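You operate a simulated robot arm through the tools that you are given. There is no shell and no other tool.

Carry out the task below with a simulated robot arm. There is one attempt and no reset: what you move stays moved.

## Task
Ratchet the strap tight, free the brake, roll the dolly to the yellow line and brake it there.
Fine: do not roll it with the strap loose.

Only the result counts: the job must be done as asked and must still hold three seconds after the hand-in. Knocking over, shifting, dropping, spilling or breaking anything else fails it.

## Robot
A 6-joint arm with a two-finger gripper, fixed in place. Base frame: the origin is on the floor under the middle of its stand, x ahead of it, y to its left, z up; the work surface is at about z = 160. Units: mm, degrees, N and s.
It reaches about 1298 mm from its shoulder. Its first joint turns from -149.0 to 149.0 degrees. Payload 1.57 kg.
Tool frame: the origin (TCP) lies between the finger pads and is the grasp point; the fingertips stand 21 mm ahead of it; z points along the fingers, y is the line along which they close. The gripper opens to 70 mm; its body begins 50 mm behind the TCP.
Orientation is that of the tool frame in the base frame, as [roll, pitch, yaw] about the fixed x, y, z axes, in that order (R = Rz(yaw) Ry(pitch) Rx(roll)). With the fingers straight down and closing along the base's y, the tool's x points along the base's -x, its y along +y and its z along -z.

## Interface
- The arm moves only by the tool jog_arm. Its argument "deltas" is a list of rows, each a list of 7 numbers: the finger opening in mm, from 0 to 70, then the shift along the tool's x, y, z in mm, then the turn, a rotation vector about the tool's x, y, z in degrees. In form: [[fingers, dx, dy, dz, rx, ry, rz], ...]. A call has 1 to 20 rows; each row is the pose to reach, as a shift and turn from the pose commanded when the call began, along the tool's axes at that moment. Rows are played at 5 a second. More than 50 mm and 8.6 degrees between two rows, or a gripper value outside its range, and nothing of the call is played. Where a pose cannot be reached the arm comes as near as it can. A force on the tool above 40 N (or 10 N above the force at the start of the call, whichever is more), or a blocked arm, ends the call early, and 0.2 s more pass. The fingers move at their own pace (about 64.8 mm/s each) and stop on an object; they squeeze with about 30 N. The grip force told is the motor's: it shows also when the fingers shut on nothing. Time passes only in rows, and 0.2 s behind the last, so rows that repeat a pose let the fingers close. It gives the time, the measured TCP pose, the force on the tool (base axes), the opening and the grip force at its end, in the units of the frame above (readings bear some noise), with the torque about the TCP (base axes, N m) and any sound that the robot's microphone picked up, and new pictures: "pictures" is both (left out), scene, wrist or none.
- Cameras (640 x 400 px; columns grow to the right, rows downward): "scene" is fixed at [49.3, -649.6, 1422.7]; the picture's right is [0.03, -1.00, 0.00], its down [-0.84, -0.02, -0.54] and it looks along [0.54, 0.01, -0.84] (base axes); focal length 222 px, centre (320, 200). "wrist" rides on the gripper at [79, 4, -81] in the tool frame; the picture's right is [-0.05, 1.00, 0.00], its down [-0.67, -0.04, -0.74] and it looks along [-0.74, -0.04, 0.67] (tool axes); focal length 256 px, centre (320, 200). There is no depth. A picture from a camera that has moved, and an enlarged one, comes with that camera's place and axes in the base frame and with its lens.
- move_column(by): slides the trunk up (or, below 0, down) by that many mm; the arm rides with it, the base frame stays. It gives what a move gives, with no picture.
- inspect(camera, box): a new picture of the part [left, top, right, bottom] of that camera's present view, enlarged. The clock stands still meanwhile.
- job_done(): hands the job in; it is judged then, once.

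Places have to be worked out from the pictures, the camera data and where the tool is seen. Open the gripper and draw the arm clear of the work before you hand the job in, unless the task says otherwise.

The tools are called after "Emit:" by a JSON object that holds its "method" and its "body". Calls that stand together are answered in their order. jog_arm: Moves the arm, as the interface text tells. Its arguments: {"type":"object","properties":{"deltas":{"type":"array","items":{"type":"array","items":{"type":"number"}}},"pictures":{"type":"string","enum":["both","scene","wrist","none"]}},"required":["deltas"]} The other tools are called the same way: move_column (by) moves the trunk up or down; inspect (camera, box) takes an enlarged picture of a part of a camera's view; job_done () hands the job in.

At the start:

```text
t: 0.0
tool_pos: [312.9, -584.5, 1142.4]
ee_rot: [179.9, 0.0, -180.0]
ft_force: [0.3, -0.2, 0.1]
ft_torque: [0.02, 0.03, -0.02]
gripper_width: 69.9
grip_force: 0.1
trunk travel left (down, up): [-825.0, 145.0]
```

scene: 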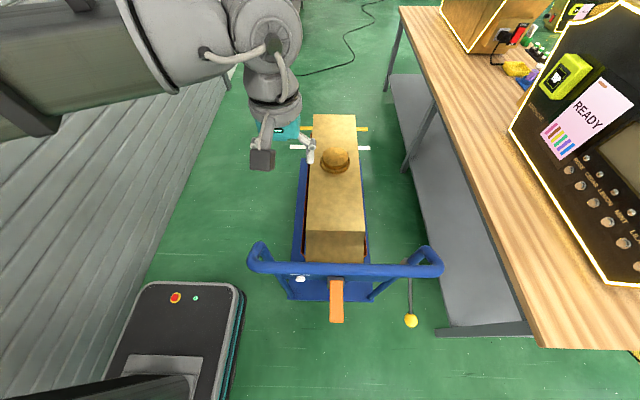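
wrist: 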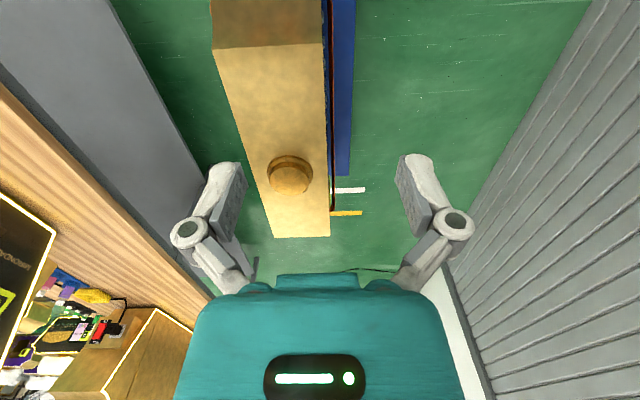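

The scene shows a blue dolly with a long box on it, a push handle near the robot, an orange pedal, and a yellow knob lever. I'll enlarge these areas first to find the ratchet, strap and brake.

Emit:
{"method": "inspect", "body": {"camera": "scene", "box": [230, 220, 460, 350]}}

Emit:
{"method": "inspect", "body": {"camera": "scene", "box": [240, 90, 420, 220]}}

Emit:
{"method": "inspect", "body": {"camera": "wrist", "box": [180, 0, 460, 270]}}

```text
2.78 times, centred on (345, 285) of scene
camera zoom: at [49.3, -649.6, 1422.7], right [0.03, -1.0, 0.0], down [-0.84, -0.02, -0.54], along [0.54, 0.01, -0.84], focal length 617 px, centre (250, -36)
```

zoom: 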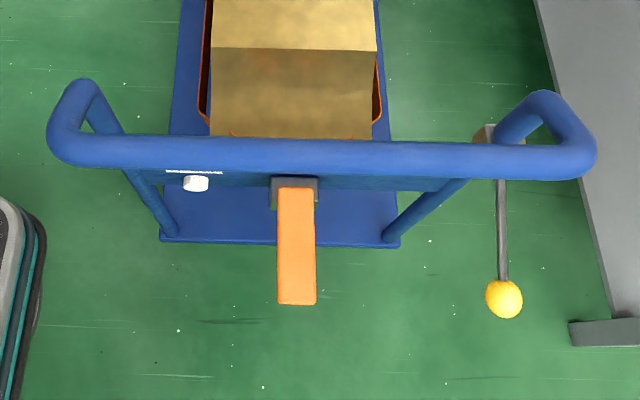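

```text
3.08 times, centred on (330, 155) of scene
camera zoom: at [49.3, -649.6, 1422.7], right [0.03, -1.0, 0.0], down [-0.84, -0.02, -0.54], along [0.54, 0.01, -0.84], focal length 682 px, centre (289, 338)
```

zoom: 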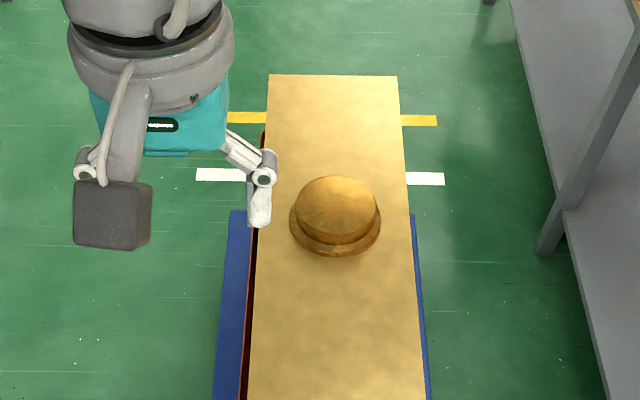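

```text
1.48 times, centred on (320, 135) of wrist
camera zoom: at [233.6, -579.7, 1223.5], right [0.05, 1.0, 0.0], down [0.67, -0.04, 0.74], along [0.74, -0.04, -0.67], focal length 379 px, centre (320, 296)
```

zoom: 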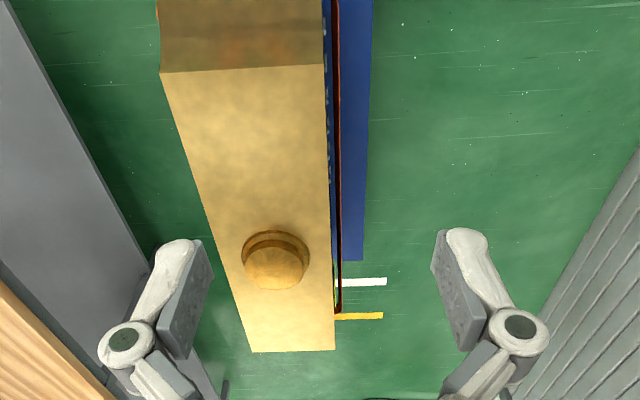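

The strap runs around the load. The orange lever at the handle looks like the ratchet, and the yellow-knobbed rod at the right looks like the brake. I'll back the wrist camera up towards the robot to see the handle area and triangulate heights.

Emit:
{"method": "jog_arm", "body": {"deltas": [[70, 40, -17, 5, 0, 0, 0], [70, 80, -34, 10, 0, 0, 0], [70, 120, -51, 15, 0, 0, 0], [70, 160, -68, 20, 0, 0, 0], [70, 200, -85, 25, 0, 0, 0], [70, 240, -102, 30, 0, 0, 0], [70, 280, -119, 35, 0, 0, 0], [70, 313, -136, 42, 0, 0, 0]], "pictures": "both"}}

```text
t: 1.8
tool_pos: [0.0, -723.7, 1143.9]
ee_rot: [180.0, 0.1, 180.0]
ft_force: [0.0, -0.2, 0.6]
ft_torque: [0.02, -0.03, 0.01]
gripper_width: 69.9
grip_force: 0.0
out of reach, approached as far as the arm can: row 1, 2, 3, 4, 5, 6, 7, 8
trunk travel left (down, up): [-825.0, 145.0]
camera wrist: at [-79.5, -718.7, 1223.3], right [0.05, 1.0, 0.0], down [0.67, -0.04, 0.75], along [0.74, -0.04, -0.67], focal length 256 px, centre (320, 200)
```

scene: 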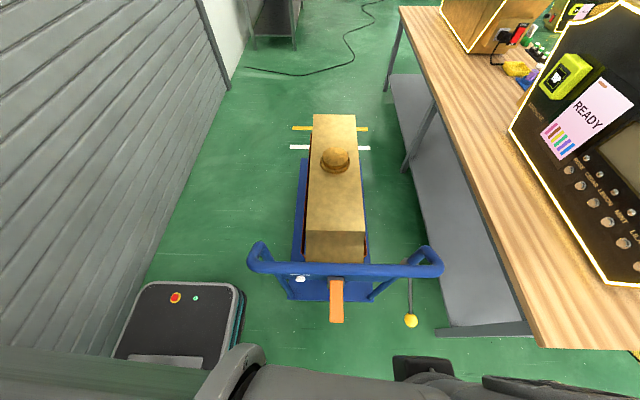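
wrist: 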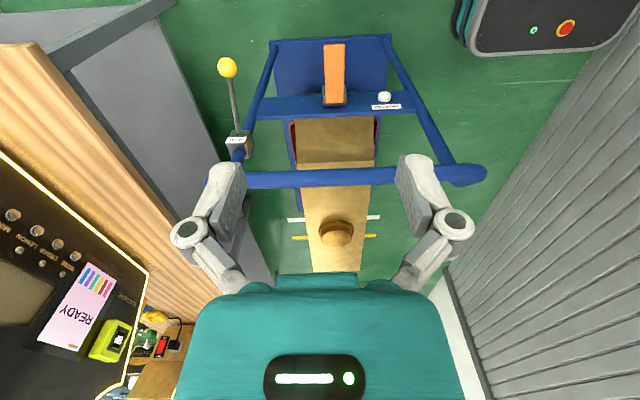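

Now the handle frame is well visible, with a crossbar carrying the ratchet (orange), a white knob with a label, and the brake lever on the right-hand upright. I'll enlarge them.

Emit:
{"method": "inspect", "body": {"camera": "wrist", "box": [180, 20, 500, 220]}}

Emit:
{"method": "inspect", "body": {"camera": "wrist", "box": [260, 30, 420, 130]}}

Emit:
{"method": "inspect", "body": {"camera": "wrist", "box": [190, 40, 290, 190]}}

Emit:
{"method": "inspect", "body": {"camera": "scene", "box": [240, 220, 450, 340]}}

```text
2.00 times, centred on (340, 120) of wrist
camera zoom: at [-79.5, -718.7, 1223.3], right [0.05, 1.0, 0.0], down [0.67, -0.04, 0.75], along [0.74, -0.04, -0.67], focal length 512 px, centre (280, 360)
```

zoom: 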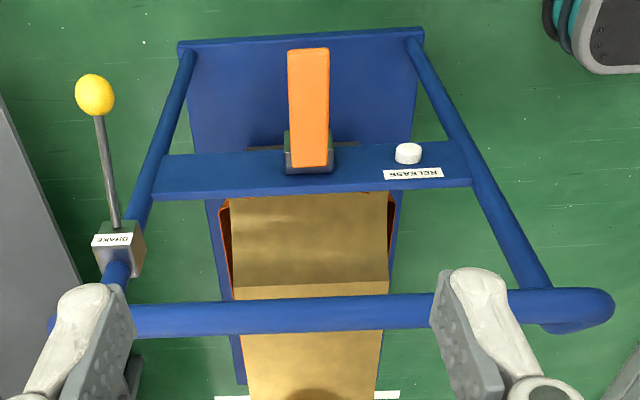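

```text
4.00 times, centred on (340, 80) of wrist
camera zoom: at [-79.5, -718.7, 1223.3], right [0.05, 1.0, 0.0], down [0.67, -0.04, 0.75], along [0.74, -0.04, -0.67], focal length 1024 px, centre (240, 680)
```

zoom: 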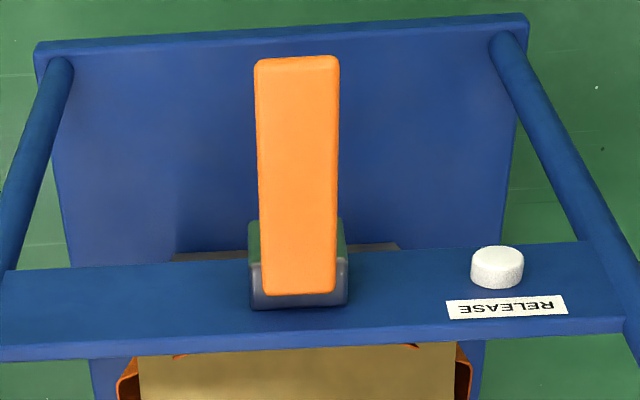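

```text
2.67 times, centred on (240, 115) of wrist
camera zoom: at [-79.5, -718.7, 1223.3], right [0.05, 1.0, 0.0], down [0.67, -0.04, 0.75], along [0.74, -0.04, -0.67], focal length 683 px, centre (533, 427)
```

zoom: 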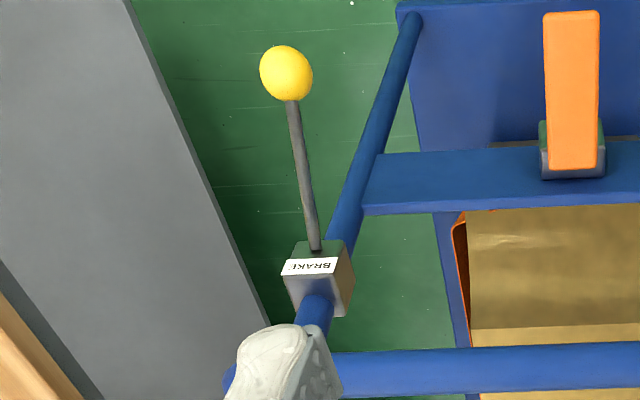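

```text
3.05 times, centred on (345, 280) of scene
camera zoom: at [49.3, -649.6, 1422.7], right [0.03, -1.0, 0.0], down [-0.84, -0.02, -0.54], along [0.54, 0.01, -0.84], focal length 676 px, centre (244, -44)
```

zoom: 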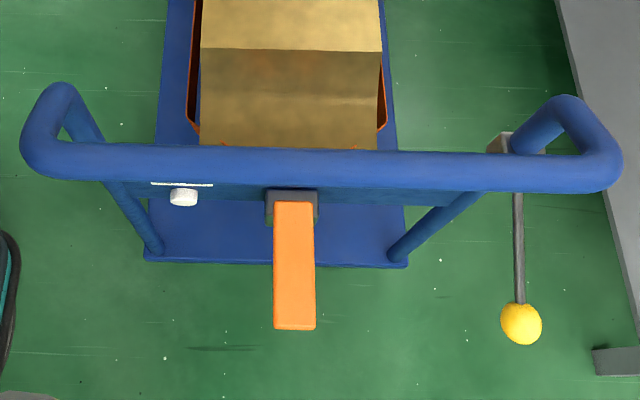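

Triangulating both cameras: the ratchet lever runs from its pivot at about (228,-700,625) to its end at (107,-700,608). The brake knob is at about (110,-910,696), and the handlebar at x≈186, z≈936. A RELEASE button sits near (225,-576,612) and must be avoided. I'll lower the trunk first.

Emit:
{"method": "move_column", "body": {"by": -300}}

```text
t: 4.8
tool_pos: [0.2, -722.7, 843.1]
ee_rot: [180.0, 0.0, 180.0]
ft_force: [-0.2, 0.0, 0.2]
ft_torque: [-0.02, 0.04, 0.02]
gripper_width: 70.0
grip_force: 0.0
trunk travel left (down, up): [-525.0, 445.0]
```

Column is down and TCP is at z=843. Now I'll tilt the tool 45° so the fingers point forward and down, and descend a bit in front of the ratchet lever.

Emit:
{"method": "jog_arm", "body": {"deltas": [[70, 7, 4, 14, 0, -7.5, 0], [70, 14, 8, 28, 0, -15, 0], [70, 20, 12, 42, 0, -22.5, 0], [70, 27, 16, 56, 0, -30, 0], [70, 34, 20, 70, 0, -37.5, 0], [70, 40, 23, 83, 0, -45, 0]], "pictures": "both"}}

```text
t: 6.2
tool_pos: [-34.7, -699.6, 898.2]
ee_rot: [-180.0, 45.0, -179.9]
ft_force: [0.1, -0.8, -0.1]
ft_torque: [-0.02, 0.01, 0.01]
gripper_width: 70.0
grip_force: 0.0
out of reach, approached as far as the arm can: row 1, 2, 3, 4, 5, 6
trunk travel left (down, up): [-525.0, 445.0]
camera wrist: at [-149.3, -694.9, 898.1], right [0.04, 1.0, 0.04], down [-0.06, -0.03, 1.0], along [1.0, -0.04, 0.06], focal length 256 px, centre (320, 200)
```

scene: 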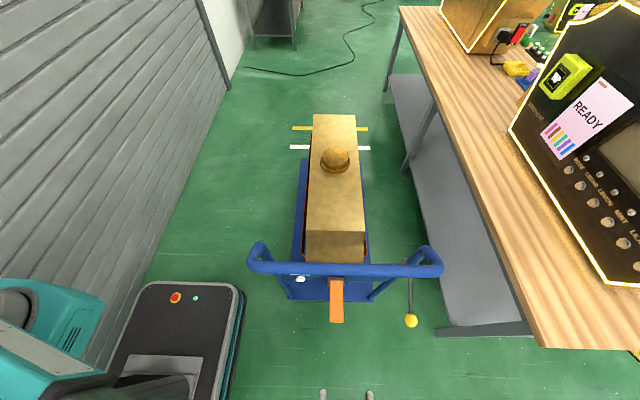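
wrist: 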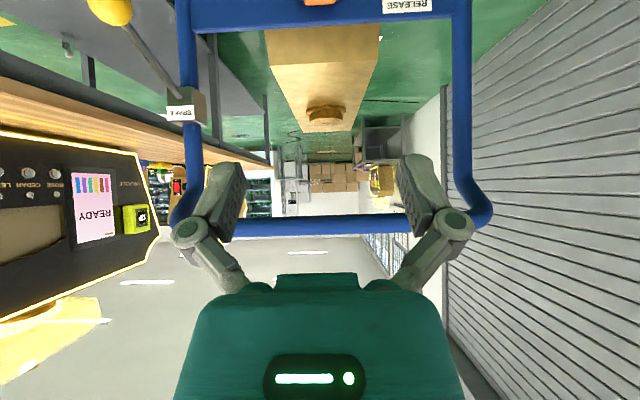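

The reachable height seems bounded by the trunk position (wrist can't go lower than a set height relative to the trunk), so I'll lower the trunk further and then check how a zero move behaves.

Emit:
{"method": "move_column", "body": {"by": -250}}

Emit:
{"method": "jog_arm", "body": {"deltas": [[70, 0, 0, 0, 0, 0, 0]], "pictures": "wrist"}}

```text
t: 8.8
tool_pos: [-35.0, -699.3, 648.0]
ee_rot: [-179.9, 45.0, -180.0]
ft_force: [-0.4, 0.3, 0.6]
ft_torque: [0.01, -0.02, -0.02]
gripper_width: 70.1
grip_force: 0.1
trunk travel left (down, up): [-275.0, 695.0]
```

```text
t: 9.2
tool_pos: [-36.7, -698.6, 647.4]
ee_rot: [-180.0, 45.0, 179.9]
ft_force: [-0.1, -1.0, -0.4]
ft_torque: [-0.02, 0.01, 0.0]
gripper_width: 70.0
grip_force: 0.0
trunk travel left (down, up): [-275.0, 695.0]
camera wrist: at [-149.5, -694.7, 648.1], right [0.04, 1.0, 0.04], down [-0.06, -0.04, 1.0], along [1.0, -0.04, 0.05], focal length 256 px, centre (320, 200)
```

wrist: 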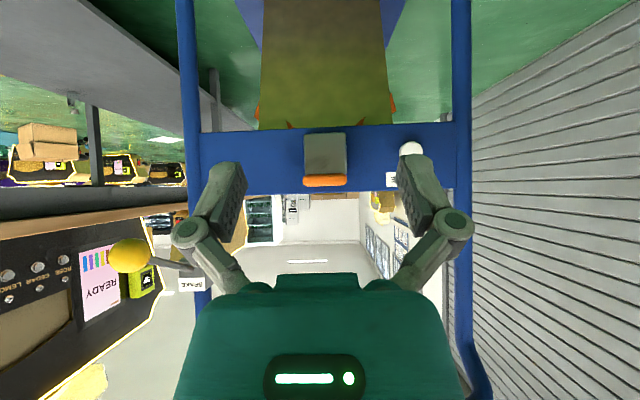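

The wrist camera now looks level at the ratchet: orange lever end-on, grey ratchet body on the crossbar. Let me enlarge both the ratchet and the brake.

Emit:
{"method": "inspect", "body": {"camera": "wrist", "box": [230, 80, 430, 220]}}

Emit:
{"method": "inspect", "body": {"camera": "wrist", "box": [80, 200, 240, 320]}}

Emit:
{"method": "inspect", "body": {"camera": "scene", "box": [260, 260, 450, 400]}}

```text
2.86 times, centred on (330, 150) of wrist
camera zoom: at [-149.5, -694.7, 648.1], right [0.04, 1.0, 0.04], down [-0.06, -0.04, 1.0], along [1.0, -0.04, 0.05], focal length 731 px, centre (291, 343)
```

zoom: 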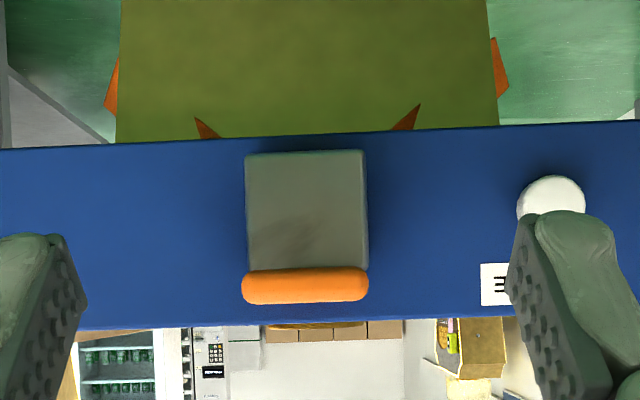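

```text
3.33 times, centred on (160, 260) of wrist
camera zoom: at [-149.5, -694.7, 648.1], right [0.04, 1.0, 0.04], down [-0.06, -0.04, 1.0], along [1.0, -0.04, 0.05], focal length 853 px, centre (853, 0)
```

zoom: 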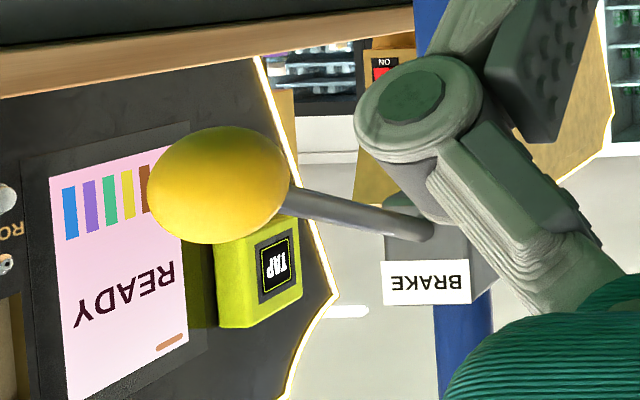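

```text
2.86 times, centred on (355, 330) of scene
camera zoom: at [49.3, -649.6, 1422.7], right [0.03, -1.0, 0.0], down [-0.84, -0.02, -0.54], along [0.54, 0.01, -0.84], focal length 634 px, centre (220, -171)
```

zoom: 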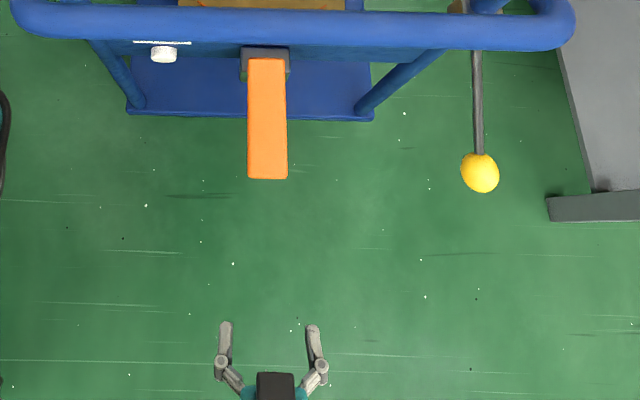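

The lever end is at x≈104, y≈-700, z≈635–648, about 43 mm wide and horizontal. I'll lower the trunk another 120 mm to get vertical margin, then bring the open fingers up in front of the lever.

Emit:
{"method": "move_column", "body": {"by": -120}}

Emit:
{"method": "jog_arm", "body": {"deltas": [[70, -30, 0, 0, 0, 0, 0], [70, -70, 0, 0, 0, 0, 0], [70, -110, -1, 0, 0, 0, 0], [70, -145, -1, -4, 0, 0, 0]], "pictures": "both"}}

```text
t: 10.7
tool_pos: [-36.8, -699.0, 528.5]
ee_rot: [179.9, 45.0, 180.0]
ft_force: [-0.5, -0.8, -0.1]
ft_torque: [0.0, 0.0, -0.01]
gripper_width: 70.0
grip_force: 0.0
trunk travel left (down, up): [-155.0, 815.0]
```

```text
t: 11.7
tool_pos: [66.1, -704.1, 526.6]
ee_rot: [179.9, 45.0, -179.9]
ft_force: [-0.8, 0.3, -0.6]
ft_torque: [0.01, 0.0, -0.02]
gripper_width: 70.0
grip_force: 0.0
out of reach, approached as far as the arm can: row 1, 2, 3, 4
trunk travel left (down, up): [-155.0, 815.0]
camera wrist: at [-46.4, -699.7, 528.1], right [0.04, 1.0, 0.04], down [-0.06, -0.03, 1.0], along [1.0, -0.04, 0.05], focal length 256 px, centre (320, 200)
```

scene: 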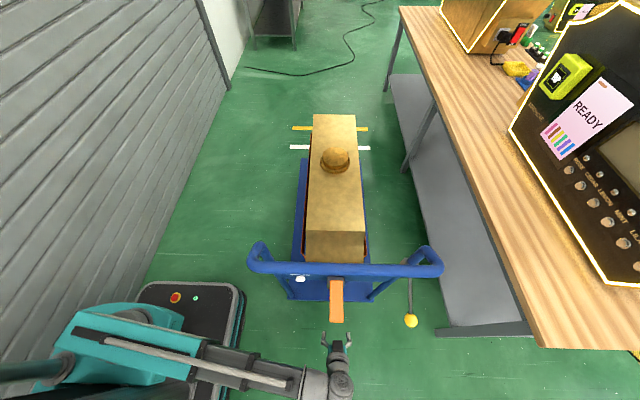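
wrist: 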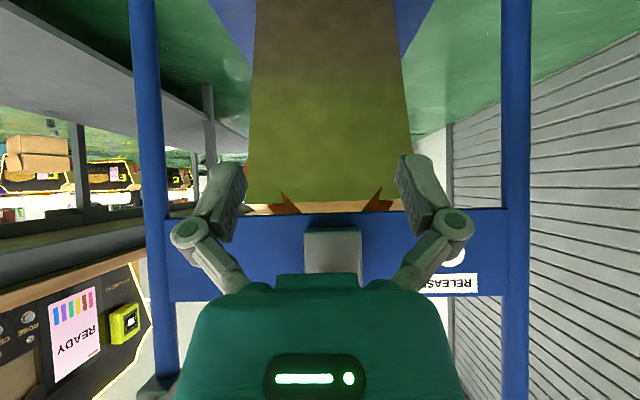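

Jogs cannot change height by themselves: the arm is planar and only the trunk or the tool tilt changes z (TCP is about 188 mm from the wrist pitch axis). I'll raise the trunk so the TCP sits at lever height (z≈641), still just in front of the lever.

Emit:
{"method": "move_column", "body": {"by": 114}}

Emit:
{"method": "jog_arm", "body": {"deltas": [[70, 0, 4, 0, 0, 0, 0]], "pictures": "both"}}

```text
t: 13.1
tool_pos: [67.1, -704.3, 642.2]
ee_rot: [180.0, 45.0, -180.0]
ft_force: [0.2, 0.2, 0.0]
ft_torque: [0.0, 0.01, 0.01]
gripper_width: 70.0
grip_force: 0.0
trunk travel left (down, up): [-269.0, 701.0]
```

```text
t: 13.5
tool_pos: [66.7, -699.5, 642.2]
ee_rot: [179.9, 45.0, -180.0]
ft_force: [0.3, 0.0, 0.4]
ft_torque: [-0.03, -0.03, -0.04]
gripper_width: 70.2
grip_force: 0.0
trunk travel left (down, up): [-269.0, 701.0]
camera wrist: at [-46.4, -695.7, 642.0], right [0.04, 1.0, 0.04], down [-0.06, -0.04, 1.0], along [1.0, -0.04, 0.05], focal length 256 px, centre (320, 200)
```

scene: 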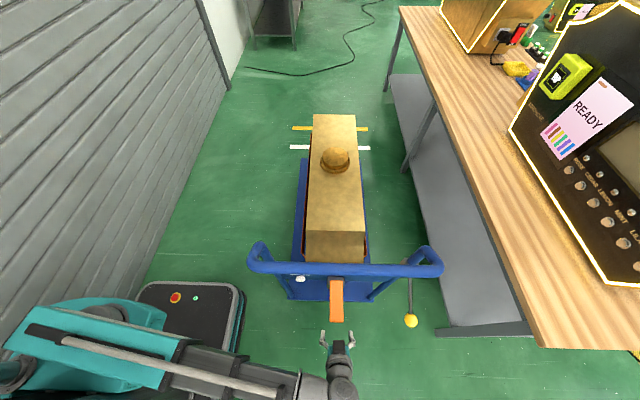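
wrist: 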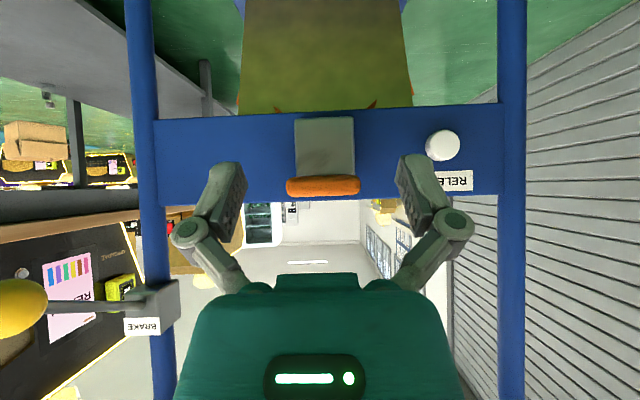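

The lever is centred between the open fingers, about 40 mm ahead of the TCP. I'll move straight forward ~55 mm and close on it.

Emit:
{"method": "jog_arm", "body": {"deltas": [[70, -14, 0, 14, 0, 0, 0], [70, -28, 0, 28, 0, 0, 0], [70, -39, 0, 39, 0, 0, 0], [40, -39, 0, 39, 0, 0, 0], [30, -39, 0, 39, 0, 0, 0], [30, -39, 0, 39, 0, 0, 0]], "pictures": "both"}}

```text
t: 14.9
tool_pos: [123.6, -701.0, 641.4]
ee_rot: [179.9, 45.2, 180.0]
ft_force: [0.6, 4.1, -0.3]
ft_torque: [0.09, 0.11, 0.01]
gripper_width: 43.3
grip_force: 32.8
trunk travel left (down, up): [-269.0, 701.0]
camera wrist: at [10.0, -695.3, 642.2], right [0.04, 1.0, 0.04], down [-0.06, -0.04, 1.0], along [1.0, -0.04, 0.06], focal length 256 px, centre (320, 200)
```

scene: 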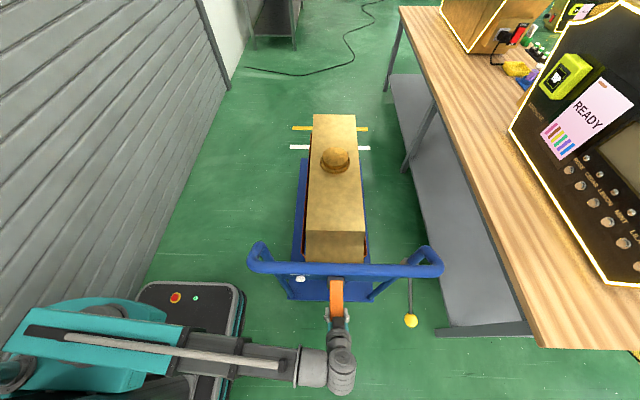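
wrist: 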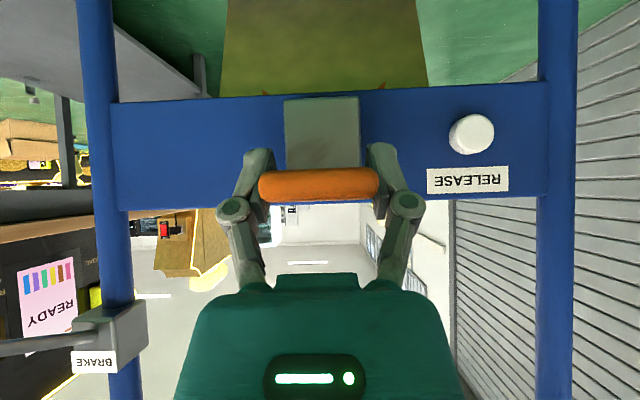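

The lever is gripped at 43 mm width. I'll lift it along its arc by pitching the wrist, going up about 25° first and listening for ratchet clicks.

Emit:
{"method": "jog_arm", "body": {"deltas": [[30, -6.8, 0, -6.2, 0, -3.8, 0], [30, -13.4, 0, -12.0, 0, -7.2, 0], [30, -21.4, 0, -17.1, 0, -10.75, 0], [30, -29.3, 0, -21.2, 0, -13.8, 0], [30, -37.8, 0, -24.7, 0, -16.8, 0]], "pictures": "both"}}

```text
t: 16.1
tool_pos: [134.3, -698.9, 685.7]
ee_rot: [-180.0, 61.9, 179.9]
ft_force: [0.2, 0.2, 0.3]
ft_torque: [-0.02, -0.01, 0.0]
gripper_width: 30.2
grip_force: 0.1
trunk travel left (down, up): [-269.0, 701.0]
camera wrist: at [23.8, -695.0, 653.0], right [0.03, 1.0, 0.05], down [-0.34, -0.03, 0.94], along [0.94, -0.04, 0.34], focal length 256 px, centre (320, 200)
```

scene: 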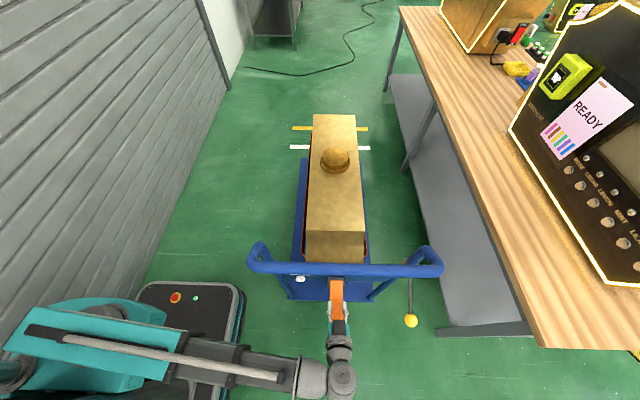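
wrist: 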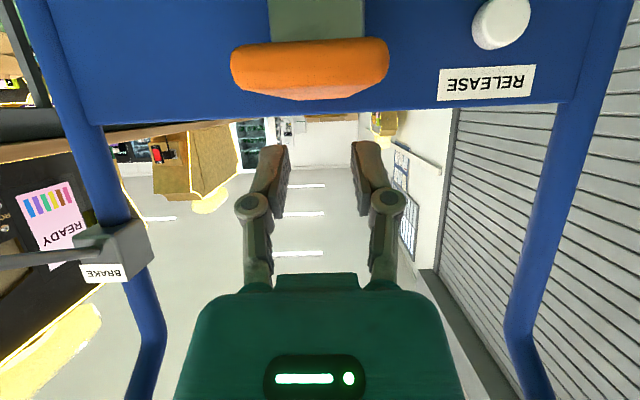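

The grip slipped off and the lever stayed where it was with no click, so it either takes more force or works downward. I'll close the fingers, pitch up to stay above the lever, and lower the trunk a bit so I can press it from above.

Emit:
{"method": "jog_arm", "body": {"deltas": [[10, -10, 0, -10, 0, -4.5, 0], [0, -20, 0, -21, 0, -9, 0], [0, -28.7, 0, -31.1, 0, -13.1, 0], [0, -28.7, 0, -31.1, 0, -13.1, 0]], "pictures": "none"}}

Emit:
{"method": "move_column", "body": {"by": -50}}

Emit:
{"method": "jog_arm", "body": {"deltas": [[0, 0, 0, 0, 0, 0, 0]], "pictures": "both"}}

```text
t: 17.1
tool_pos: [118.7, -699.3, 725.9]
ee_rot: [-180.0, 75.1, -179.9]
ft_force: [0.3, -0.6, -0.2]
ft_torque: [-0.01, 0.05, 0.02]
gripper_width: 0.0
grip_force: 28.5
trunk travel left (down, up): [-269.0, 701.0]
```

```text
t: 18.1
tool_pos: [118.2, -701.0, 675.1]
ee_rot: [-179.8, 74.9, -179.8]
ft_force: [-0.3, 0.2, 0.4]
ft_torque: [0.0, 0.01, -0.02]
gripper_width: 0.1
grip_force: 29.1
trunk travel left (down, up): [-219.0, 751.0]
```

```text
t: 18.4
tool_pos: [118.3, -700.2, 675.1]
ee_rot: [-179.8, 75.1, -179.8]
ft_force: [-0.3, -0.2, 0.2]
ft_torque: [-0.01, -0.03, 0.04]
gripper_width: 0.1
grip_force: 28.8
trunk travel left (down, up): [-219.0, 751.0]
camera wrist: at [19.3, -695.4, 618.7], right [0.01, 1.0, 0.05], down [-0.55, -0.03, 0.84], along [0.84, -0.04, 0.55], focal length 256 px, centre (320, 200)
```

scene: 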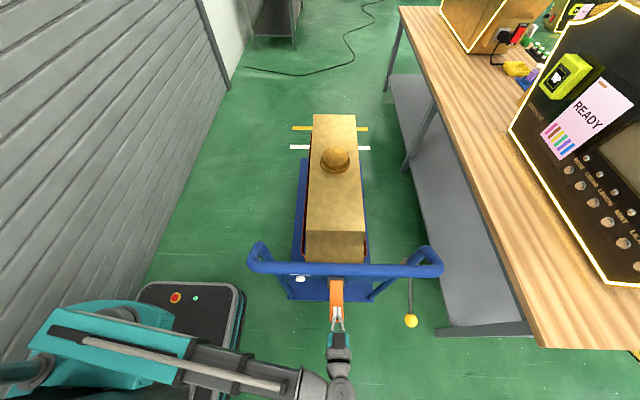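
wrist: 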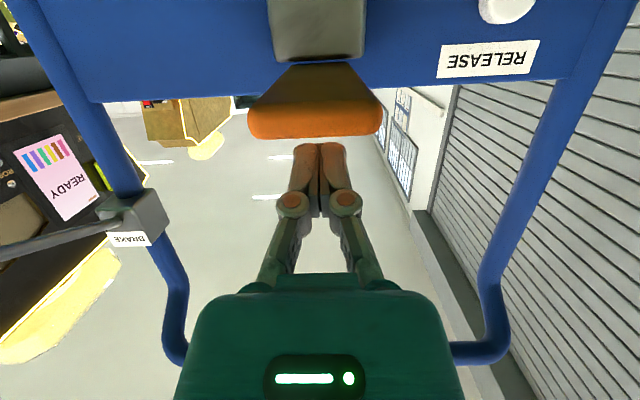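

Closed fingers are just above the lever. I'll press down gently by pitching the wrist 7° and read the force.

Emit:
{"method": "jog_arm", "body": {"deltas": [[0, 6.3, 0, 1.7, 0, 2, 0], [0, 12.5, 0, 3.3, 0, 4, 0], [0, 17, 0, 4.5, 0, 5.5, 0], [0, 21.3, 0, 5.7, 0, 7, 0]], "pictures": "wrist"}}

```text
t: 19.4
tool_pos: [118.9, -701.5, 654.4]
ee_rot: [-180.0, 68.0, -179.9]
ft_force: [0.2, 0.3, 2.3]
ft_torque: [0.03, -0.05, -0.03]
gripper_width: 6.0
grip_force: 28.2
trunk travel left (down, up): [-219.0, 751.0]
camera wrist: at [14.7, -695.3, 609.6], right [0.02, 1.0, 0.05], down [-0.44, -0.04, 0.9], along [0.9, -0.04, 0.44], focal length 256 px, centre (320, 200)
```

wrist: 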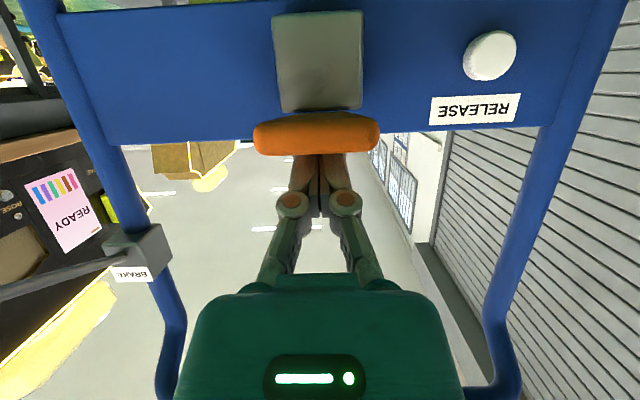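

Contact with about 2 N. I'll press further down in small steps.

Emit:
{"method": "jog_arm", "body": {"deltas": [[0, 4.8, 0, 1.9, 0, 1.5, 0], [0, 9.4, 0, 4.9, 0, 3, 0], [0, 13.3, 0, 7, 0, 4.5, 0], [0, 17.1, 0, 9.1, 0, 6, 0]], "pictures": "both"}}

```text
t: 20.4
tool_pos: [121.2, -699.7, 636.4]
ee_rot: [-179.9, 62.0, -179.9]
ft_force: [0.5, 0.3, 4.4]
ft_torque: [0.01, -0.07, 0.0]
gripper_width: 6.0
grip_force: 28.8
trunk travel left (down, up): [-219.0, 751.0]
camera wrist: at [12.3, -694.5, 603.2], right [0.03, 1.0, 0.05], down [-0.34, -0.03, 0.94], along [0.94, -0.04, 0.34], focal length 256 px, centre (320, 200)
```

scene: 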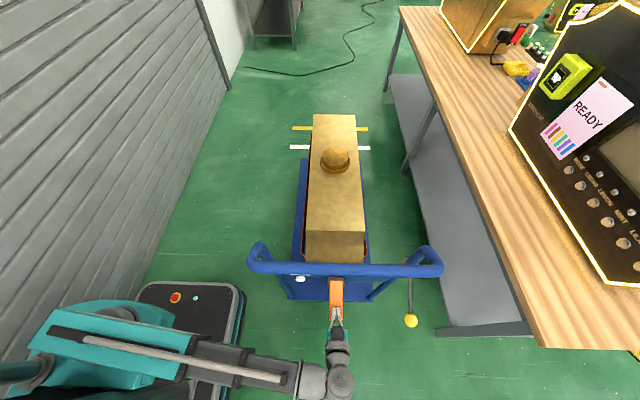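
wrist: 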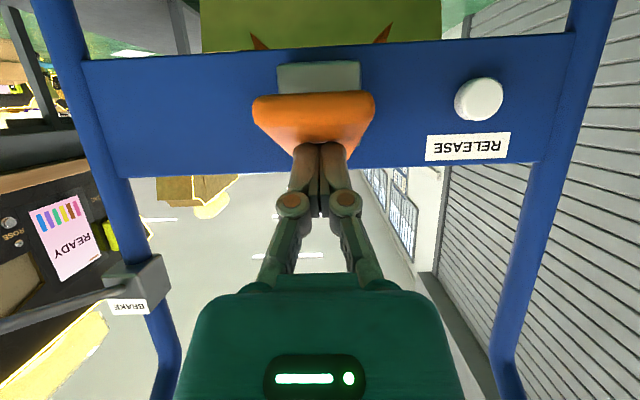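

The lever is rotating down under the fingers with only ~4 N. I'll continue the downward stroke along its arc to about 45°.

Emit:
{"method": "jog_arm", "body": {"deltas": [[0, 7, 0, 5.4, 0, 2.9, 0], [0, 13.9, 0, 10.8, 0, 5.7, 0], [0, 19.1, 0, 21.5, 0, 9.3, 0], [0, 23.6, 0, 32.8, 0, 12.9, 0]], "pictures": "both"}}

```text
t: 21.1
tool_pos: [124.2, -698.8, 626.4]
ee_rot: [-179.4, 57.8, -179.7]
ft_force: [-12.8, 1.8, 33.7]
ft_torque: [0.04, -0.23, 0.08]
gripper_width: 5.9
grip_force: 28.2
out of reach, approached as far as the arm can: row 2, 3
trunk travel left (down, up): [-219.0, 751.0]
stopped in row 3: the force on the tool passed its limit at 51 N (the readings are from after the stop); the commanded pose is now the measured one
camera wrist: at [13.5, -694.2, 601.4], right [0.03, 1.0, 0.04], down [-0.27, -0.03, 0.96], along [0.96, -0.04, 0.27], focal length 256 px, centre (320, 200)
```

scene: 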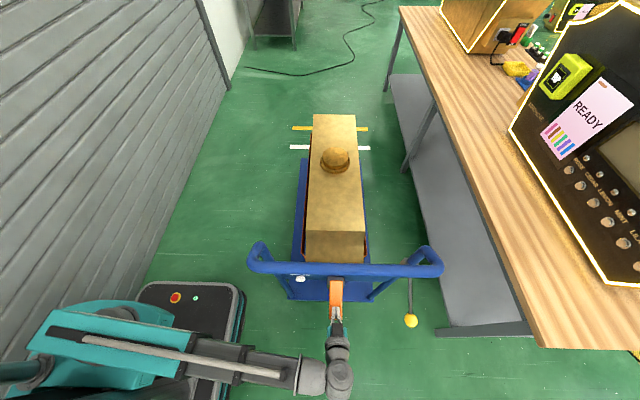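
wrist: 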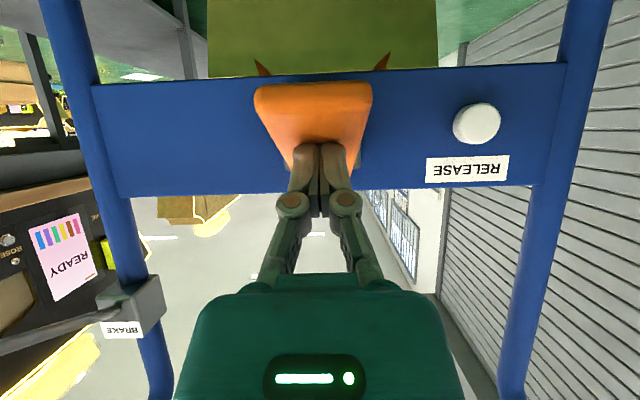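

The lever reached a lower stop at about -28° (force spiked to 51 N), so downward is the free return and the working stroke should be upward. I'll back off and prepare a "fork" grip: tool horizontal, rolled 90° so one finger goes above and one below the lever.

Emit:
{"method": "jog_arm", "body": {"deltas": [[0, -14.2, 0, -14.9, 0, -6, 0], [0, -25.8, 0, -34, 0, -13, 0], [0, -34.8, 0, -57.4, 0, -20, 0], [0, -42.7, 0, -82.4, 0, -26.5, 0], [0, -47.9, 0, -105.8, 0, -32.2, 0]], "pictures": "both"}}

```text
t: 22.3
tool_pos: [62.0, -698.4, 722.8]
ee_rot: [-154.3, 89.5, -154.5]
ft_force: [-0.2, 0.4, -0.5]
ft_torque: [-0.04, -0.01, 0.0]
gripper_width: 0.2
grip_force: 28.4
out of reach, approached as far as the arm can: row 5
trunk travel left (down, up): [-219.0, 751.0]
camera wrist: at [-19.7, -694.7, 642.3], right [0.0, 1.0, 0.05], down [-0.74, -0.03, 0.67], along [0.67, -0.04, 0.74], focal length 256 px, centre (320, 200)
```

scene: 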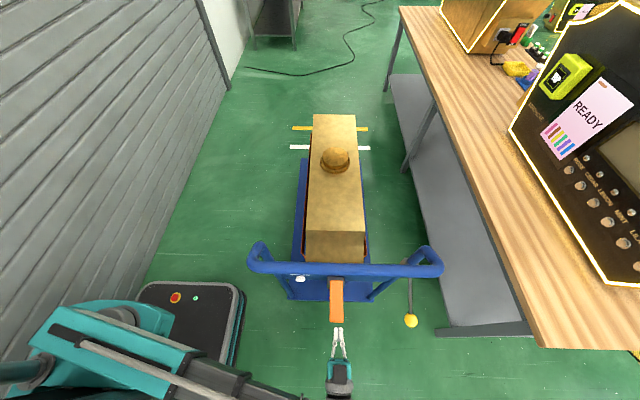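
wrist: 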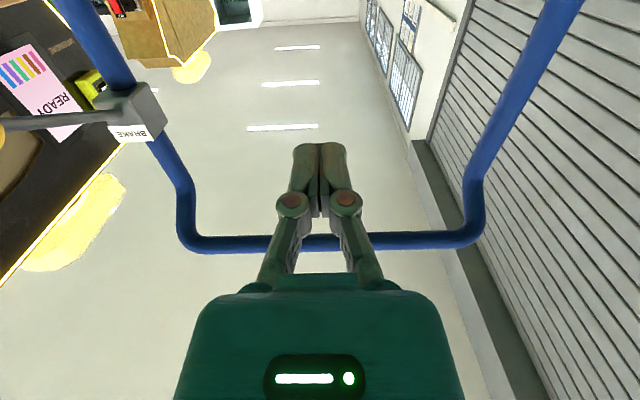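

Let me check whether the lever stayed down or sprang back.

Emit:
{"method": "inspect", "body": {"camera": "scene", "box": [240, 220, 450, 340]}}

```text
3.05 times, centred on (345, 280) of scene
camera zoom: at [49.3, -649.6, 1422.7], right [0.03, -1.0, 0.0], down [-0.84, -0.02, -0.54], along [0.54, 0.01, -0.84], focal length 676 px, centre (244, -44)
```

zoom: 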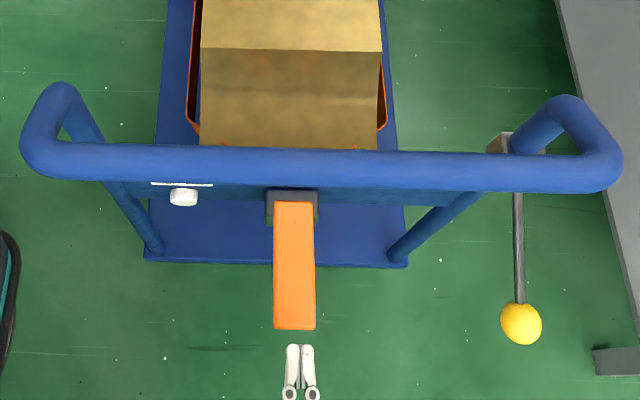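

The lever sprang back up to horizontal, so it is spring-loaded. I'll roll the tool 90° to make the fork (one finger above, one below the lever), giving positive force in both directions and a side view of it.

Emit:
{"method": "jog_arm", "body": {"deltas": [[0, 0, 0, 0, 0, 0, 8.2], [0, 0, 0, 0, 0, 0, 16.4], [0, 0, 0, 0, 0, 0, 24.6], [0, 0, 0, 0, 0, 0, 32.8], [0, 0, 0, 0, 0, 0, 41], [0, 0, 0, 0, 0, 0, 49.2], [0, 0, 0, 0, 0, 0, 57.4], [20, 0, 0, 0, 0, 0, 65.6], [40, 0, 0, 0, 0, 0, 73.8], [60, 0, 0, 0, 0, 0, 82], [66, 0, 0, 0, 0, 0, 90], [66, 0, 0, 0, 0, 0, 90]], "pictures": "both"}}

```text
t: 24.9
tool_pos: [61.6, -699.9, 723.4]
ee_rot: [90.1, 0.1, 90.0]
ft_force: [0.1, -0.6, -0.5]
ft_torque: [0.0, -0.01, 0.03]
gripper_width: 66.0
grip_force: 0.0
trunk travel left (down, up): [-219.0, 751.0]
camera wrist: at [-19.3, -619.8, 726.0], right [0.0, -0.05, 1.0], down [-0.75, -0.66, -0.03], along [0.67, -0.75, -0.04], focal length 256 px, centre (320, 200)
```

scene: 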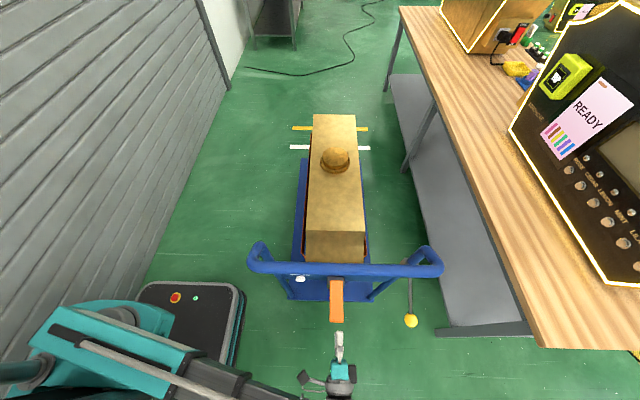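
wrist: 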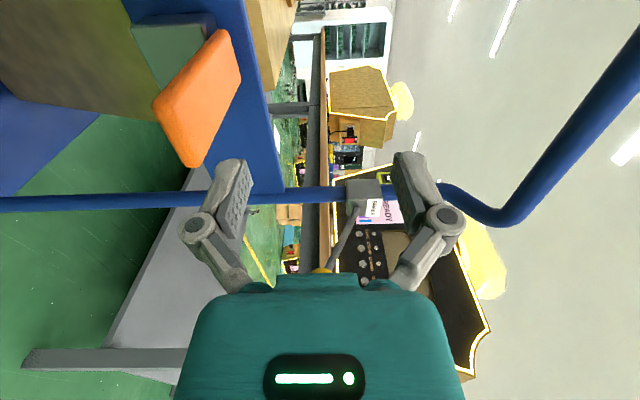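

Tool is now horizontal with x_t=+Y, y_t=+Z, z_t=+X. I'll lower the trunk so the fork is centred on the lever height (z≈641).

Emit:
{"method": "move_column", "body": {"by": -82}}

Emit:
{"method": "jog_arm", "body": {"deltas": [[66, 0, 0, 5, 0, 0, 0]], "pictures": "wrist"}}

```text
t: 26.0
tool_pos: [61.1, -699.5, 640.5]
ee_rot: [90.2, 0.2, 89.9]
ft_force: [0.0, 0.2, 0.1]
ft_torque: [0.0, 0.0, 0.0]
gripper_width: 66.0
grip_force: 0.0
trunk travel left (down, up): [-137.0, 833.0]
```

```text
t: 26.4
tool_pos: [66.7, -700.3, 640.0]
ee_rot: [90.2, 0.2, 89.9]
ft_force: [0.3, -0.3, 0.6]
ft_torque: [0.02, -0.01, -0.01]
gripper_width: 66.1
grip_force: 0.2
trunk travel left (down, up): [-137.0, 833.0]
camera wrist: at [-14.0, -619.6, 644.0], right [0.0, -0.05, 1.0], down [-0.75, -0.66, -0.03], along [0.67, -0.75, -0.04], focal length 256 px, centre (320, 200)
```

wrist: 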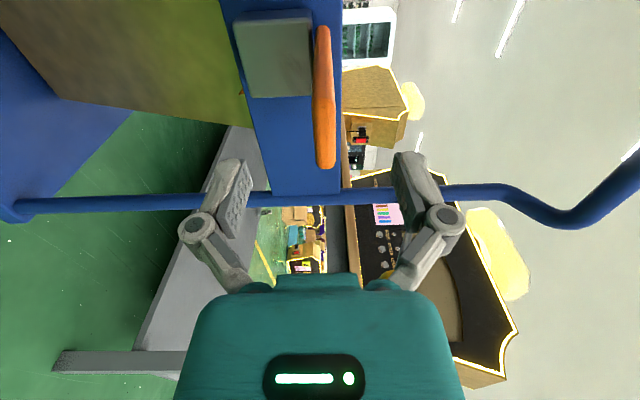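

Emit:
{"method": "inspect", "body": {"camera": "wrist", "box": [200, 0, 440, 200]}}

```text
2.00 times, centred on (320, 100) of wrist
camera zoom: at [-14.0, -619.6, 644.0], right [0.0, -0.05, 1.0], down [-0.75, -0.66, -0.03], along [0.67, -0.75, -0.04], focal length 512 px, centre (320, 400)
```

zoom: 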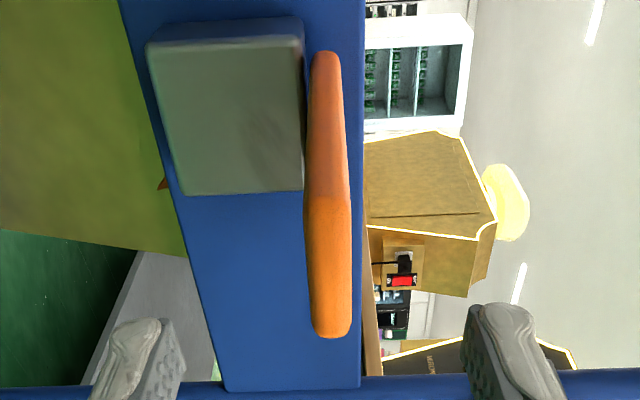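

Advancing the fork so the fingers straddle the lever top and bottom.

Emit:
{"method": "jog_arm", "body": {"deltas": [[66, 0, 0, 22, 0, 0, 0], [66, 0, 0, 44, 0, 0, 0], [60, 0, 0, 66, 0, 0, 0], [45, 0, 0, 66, 0, 0, 0], [40, 0, 0, 66, 0, 0, 0]], "pictures": "both"}}

```text
t: 27.6
tool_pos: [133.5, -700.9, 641.3]
ee_rot: [90.3, 0.1, 89.9]
ft_force: [0.0, -0.5, -0.4]
ft_torque: [-0.01, 0.0, 0.01]
gripper_width: 39.9
grip_force: 0.0
trunk travel left (down, up): [-137.0, 833.0]
camera wrist: at [52.7, -620.8, 643.9], right [0.0, -0.05, 1.0], down [-0.75, -0.66, -0.03], along [0.67, -0.75, -0.04], focal length 256 px, centre (320, 200)
```

scene: 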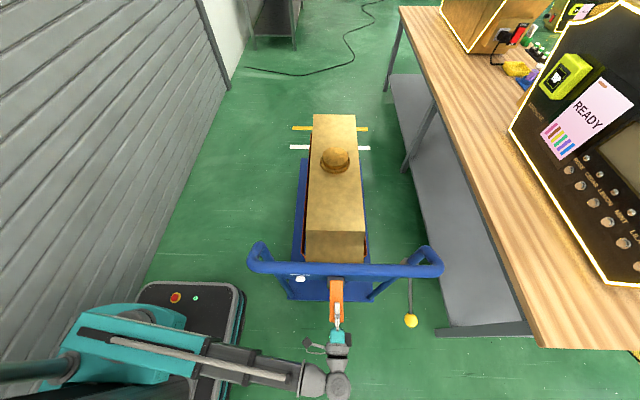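
wrist: 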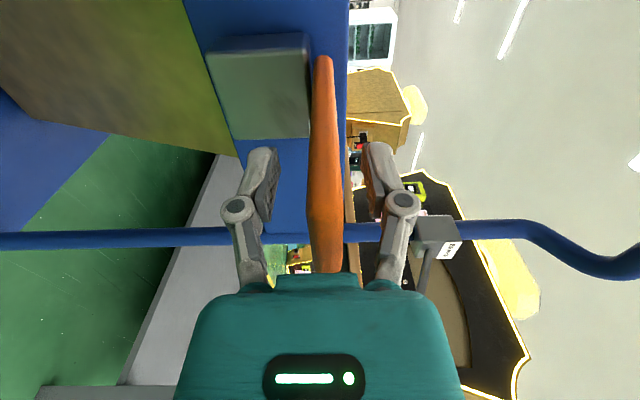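

The fork is around the lever. Test upward: raise the trunk slightly so the lower finger pushes the lever up, and read the force.

Emit:
{"method": "move_column", "body": {"by": 16}}

Emit:
{"method": "move_column", "body": {"by": 6}}

```text
t: 28.3
tool_pos: [133.5, -702.4, 656.8]
ee_rot: [90.2, 0.2, 89.9]
ft_force: [-0.8, 0.7, 0.1]
ft_torque: [0.01, 0.03, 0.0]
gripper_width: 39.8
grip_force: 0.0
trunk travel left (down, up): [-153.0, 817.0]
```

```text
t: 28.8
tool_pos: [133.5, -700.3, 661.9]
ee_rot: [90.4, 0.2, 89.9]
ft_force: [-4.4, 3.5, -20.0]
ft_torque: [0.08, -0.6, -0.1]
gripper_width: 49.1
grip_force: 6.5
trunk travel left (down, up): [-159.0, 811.0]
```

Upward it is a hard stop (20 N with no motion), so the working stroke is downward from rest. I'll unload, back the fork out, and return to the stiffer closed-finger pose to push it down more carefully.

Emit:
{"method": "move_column", "body": {"by": -22}}

Emit:
{"method": "jog_arm", "body": {"deltas": [[50, 0, 0, -25, 0, 0, 0], [60, 0, 0, -50, 0, 0, 0], [60, 0, 0, -80, 0, 0, 0]], "pictures": "none"}}

Emit:
{"method": "move_column", "body": {"by": 110}}

Emit:
{"method": "jog_arm", "body": {"deltas": [[40, 0, 0, 0, 0, 0, -8.2], [20, 0, 0, 0, 0, 0, -16.4], [0, 0, 0, 0, 0, 0, -24.6], [0, 0, 0, 0, 0, 0, -32.8], [0, 0, 0, 0, 0, 0, -41], [0, 0, 0, 0, 0, 0, -49.2], [0, 0, 0, 0, 0, 0, -57.4], [0, 0, 0, 0, 0, 0, -65.6], [0, 0, 0, 0, 0, 0, -73.8], [0, 0, 0, 0, 0, 0, -82], [0, 0, 0, 0, 0, 0, -90]], "pictures": "both"}}

```text
t: 29.5
tool_pos: [132.7, -700.3, 640.6]
ee_rot: [90.2, 0.1, 90.0]
ft_force: [-0.1, -0.9, -0.5]
ft_torque: [-0.02, -0.01, 0.0]
gripper_width: 40.0
grip_force: 0.1
trunk travel left (down, up): [-137.0, 833.0]
```

```text
t: 30.3
tool_pos: [53.9, -699.2, 640.7]
ee_rot: [90.1, 0.2, 89.9]
ft_force: [-0.4, 0.6, 0.3]
ft_torque: [-0.04, -0.01, 0.01]
gripper_width: 60.2
grip_force: 0.0
trunk travel left (down, up): [-137.0, 833.0]
```

```text
t: 31.7
tool_pos: [55.1, -699.8, 750.6]
ee_rot: [90.1, 0.1, 89.8]
ft_force: [0.6, 0.2, -0.2]
ft_torque: [0.02, 0.0, 0.01]
gripper_width: 60.0
grip_force: 0.1
trunk travel left (down, up): [-247.0, 723.0]
```

```text
t: 34.1
tool_pos: [55.2, -698.9, 750.0]
ee_rot: [-117.1, 89.7, -117.3]
ft_force: [-0.5, 0.2, -0.6]
ft_torque: [0.0, -0.02, 0.01]
gripper_width: 0.2
grip_force: 28.5
trunk travel left (down, up): [-247.0, 723.0]
camera wrist: at [-26.6, -695.0, 670.7], right [0.0, 1.0, 0.05], down [-0.74, -0.03, 0.67], along [0.67, -0.04, 0.74], focal length 256 px, centre (320, 200)
```

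scene: 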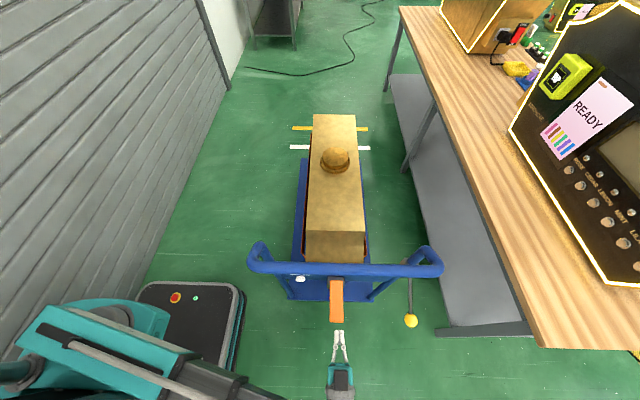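
wrist: 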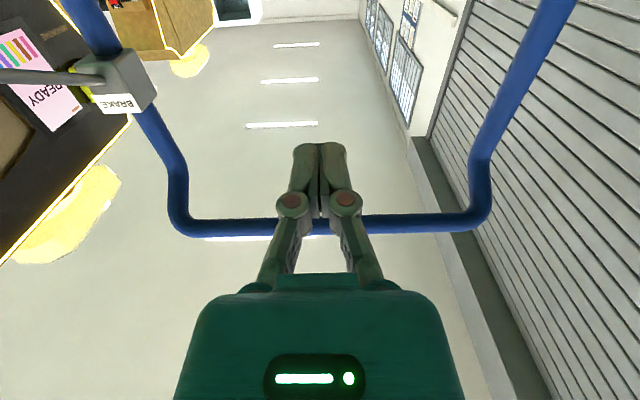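

Raise the trunk so that pitching down to 45° leaves the fingertips just above the lever near its end.

Emit:
{"method": "move_column", "body": {"by": 63}}

Emit:
{"method": "jog_arm", "body": {"deltas": [[0, 24.5, 0, 8, 0, 7.5, 0], [0, 48.7, 0, 16, 0, 15, 0], [0, 72, 0, 26, 0, 22.5, 0], [0, 94, 0, 36, 0, 30, 0], [0, 114.5, 0, 47, 0, 37.5, 0], [0, 133, 0, 58, 0, 45, 0]], "pictures": "both"}}

```text
t: 35.1
tool_pos: [55.0, -701.0, 813.2]
ee_rot: [-134.3, 89.7, -134.6]
ft_force: [1.2, -0.2, 0.7]
ft_torque: [0.0, 0.01, 0.01]
gripper_width: 0.0
grip_force: 28.7
trunk travel left (down, up): [-310.0, 660.0]
```

```text
t: 36.5
tool_pos: [111.7, -700.3, 681.9]
ee_rot: [-179.6, 44.7, -179.9]
ft_force: [-0.7, 0.6, -0.4]
ft_torque: [-0.05, -0.01, 0.02]
gripper_width: 0.2
grip_force: 28.9
trunk travel left (down, up): [-310.0, 660.0]
camera wrist: at [-2.1, -696.2, 683.0], right [0.04, 1.0, 0.03], down [-0.05, -0.03, 1.0], along [1.0, -0.04, 0.05], focal length 256 px, centre (320, 200)
```

scene: 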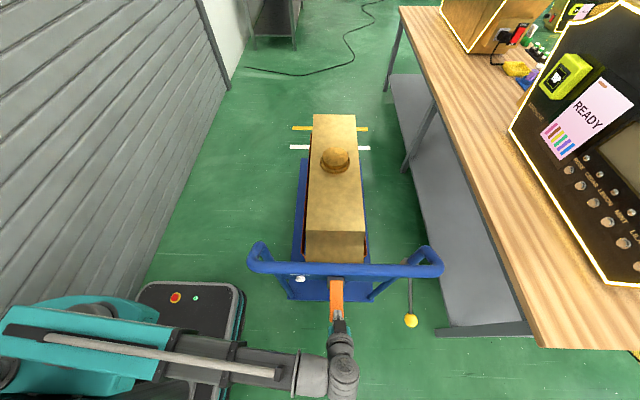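
wrist: 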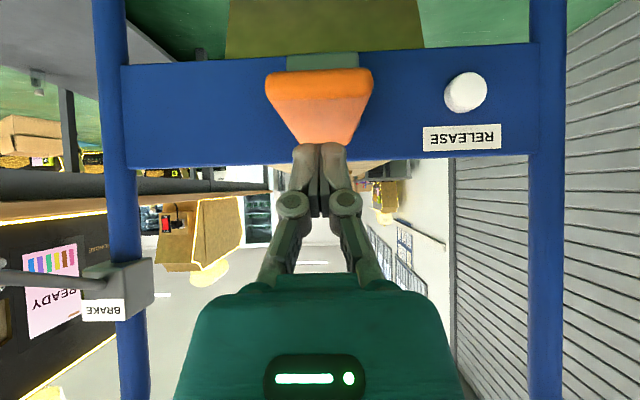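

Fingertips are above the lever near its end (lever z≈641). Pressing down with the trunk in steps.

Emit:
{"method": "move_column", "body": {"by": -20}}

Emit:
{"method": "move_column", "body": {"by": -20}}

Emit:
{"method": "move_column", "body": {"by": -8}}

```text
t: 37.2
tool_pos: [111.2, -701.2, 662.9]
ee_rot: [-179.7, 44.8, -180.0]
ft_force: [0.0, 0.0, 1.1]
ft_torque: [-0.03, -0.02, 0.0]
gripper_width: 6.0
grip_force: 28.5
trunk travel left (down, up): [-290.0, 680.0]
```

```text
t: 37.9
tool_pos: [112.1, -701.9, 641.2]
ee_rot: [-179.7, 44.9, -179.8]
ft_force: [-1.4, -0.8, 3.4]
ft_torque: [0.02, -0.04, 0.02]
gripper_width: 6.0
grip_force: 28.5
trunk travel left (down, up): [-270.0, 700.0]
```

```text
t: 38.5
tool_pos: [112.5, -700.5, 634.5]
ee_rot: [-179.8, 44.9, 180.0]
ft_force: [-0.1, 1.2, 2.5]
ft_torque: [0.02, -0.01, 0.0]
gripper_width: 6.0
grip_force: 28.8
trunk travel left (down, up): [-262.0, 708.0]
```

Still only ~3 N. Continuing down in small steps.

Emit:
{"method": "move_column", "body": {"by": -6}}

Emit:
{"method": "move_column", "body": {"by": -4}}

Emit:
{"method": "move_column", "body": {"by": -4}}

```text
t: 39.0
tool_pos: [112.2, -700.8, 628.8]
ee_rot: [-179.7, 44.7, -179.9]
ft_force: [0.0, 0.0, 4.0]
ft_torque: [0.02, 0.01, -0.02]
gripper_width: 5.8
grip_force: 28.8
trunk travel left (down, up): [-256.0, 714.0]
```

```text
t: 39.5
tool_pos: [111.5, -701.4, 623.7]
ee_rot: [-179.7, 44.8, -179.9]
ft_force: [-1.3, 0.1, 4.6]
ft_torque: [-0.02, -0.05, -0.01]
gripper_width: 5.9
grip_force: 28.4
trunk travel left (down, up): [-252.0, 718.0]
```

```text
t: 40.1
tool_pos: [112.9, -700.7, 622.5]
ee_rot: [-179.6, 44.9, -179.8]
ft_force: [-0.3, -2.8, 21.5]
ft_torque: [-0.04, -0.19, -0.04]
gripper_width: 6.0
grip_force: 29.0
trunk travel left (down, up): [-248.0, 722.0]
```

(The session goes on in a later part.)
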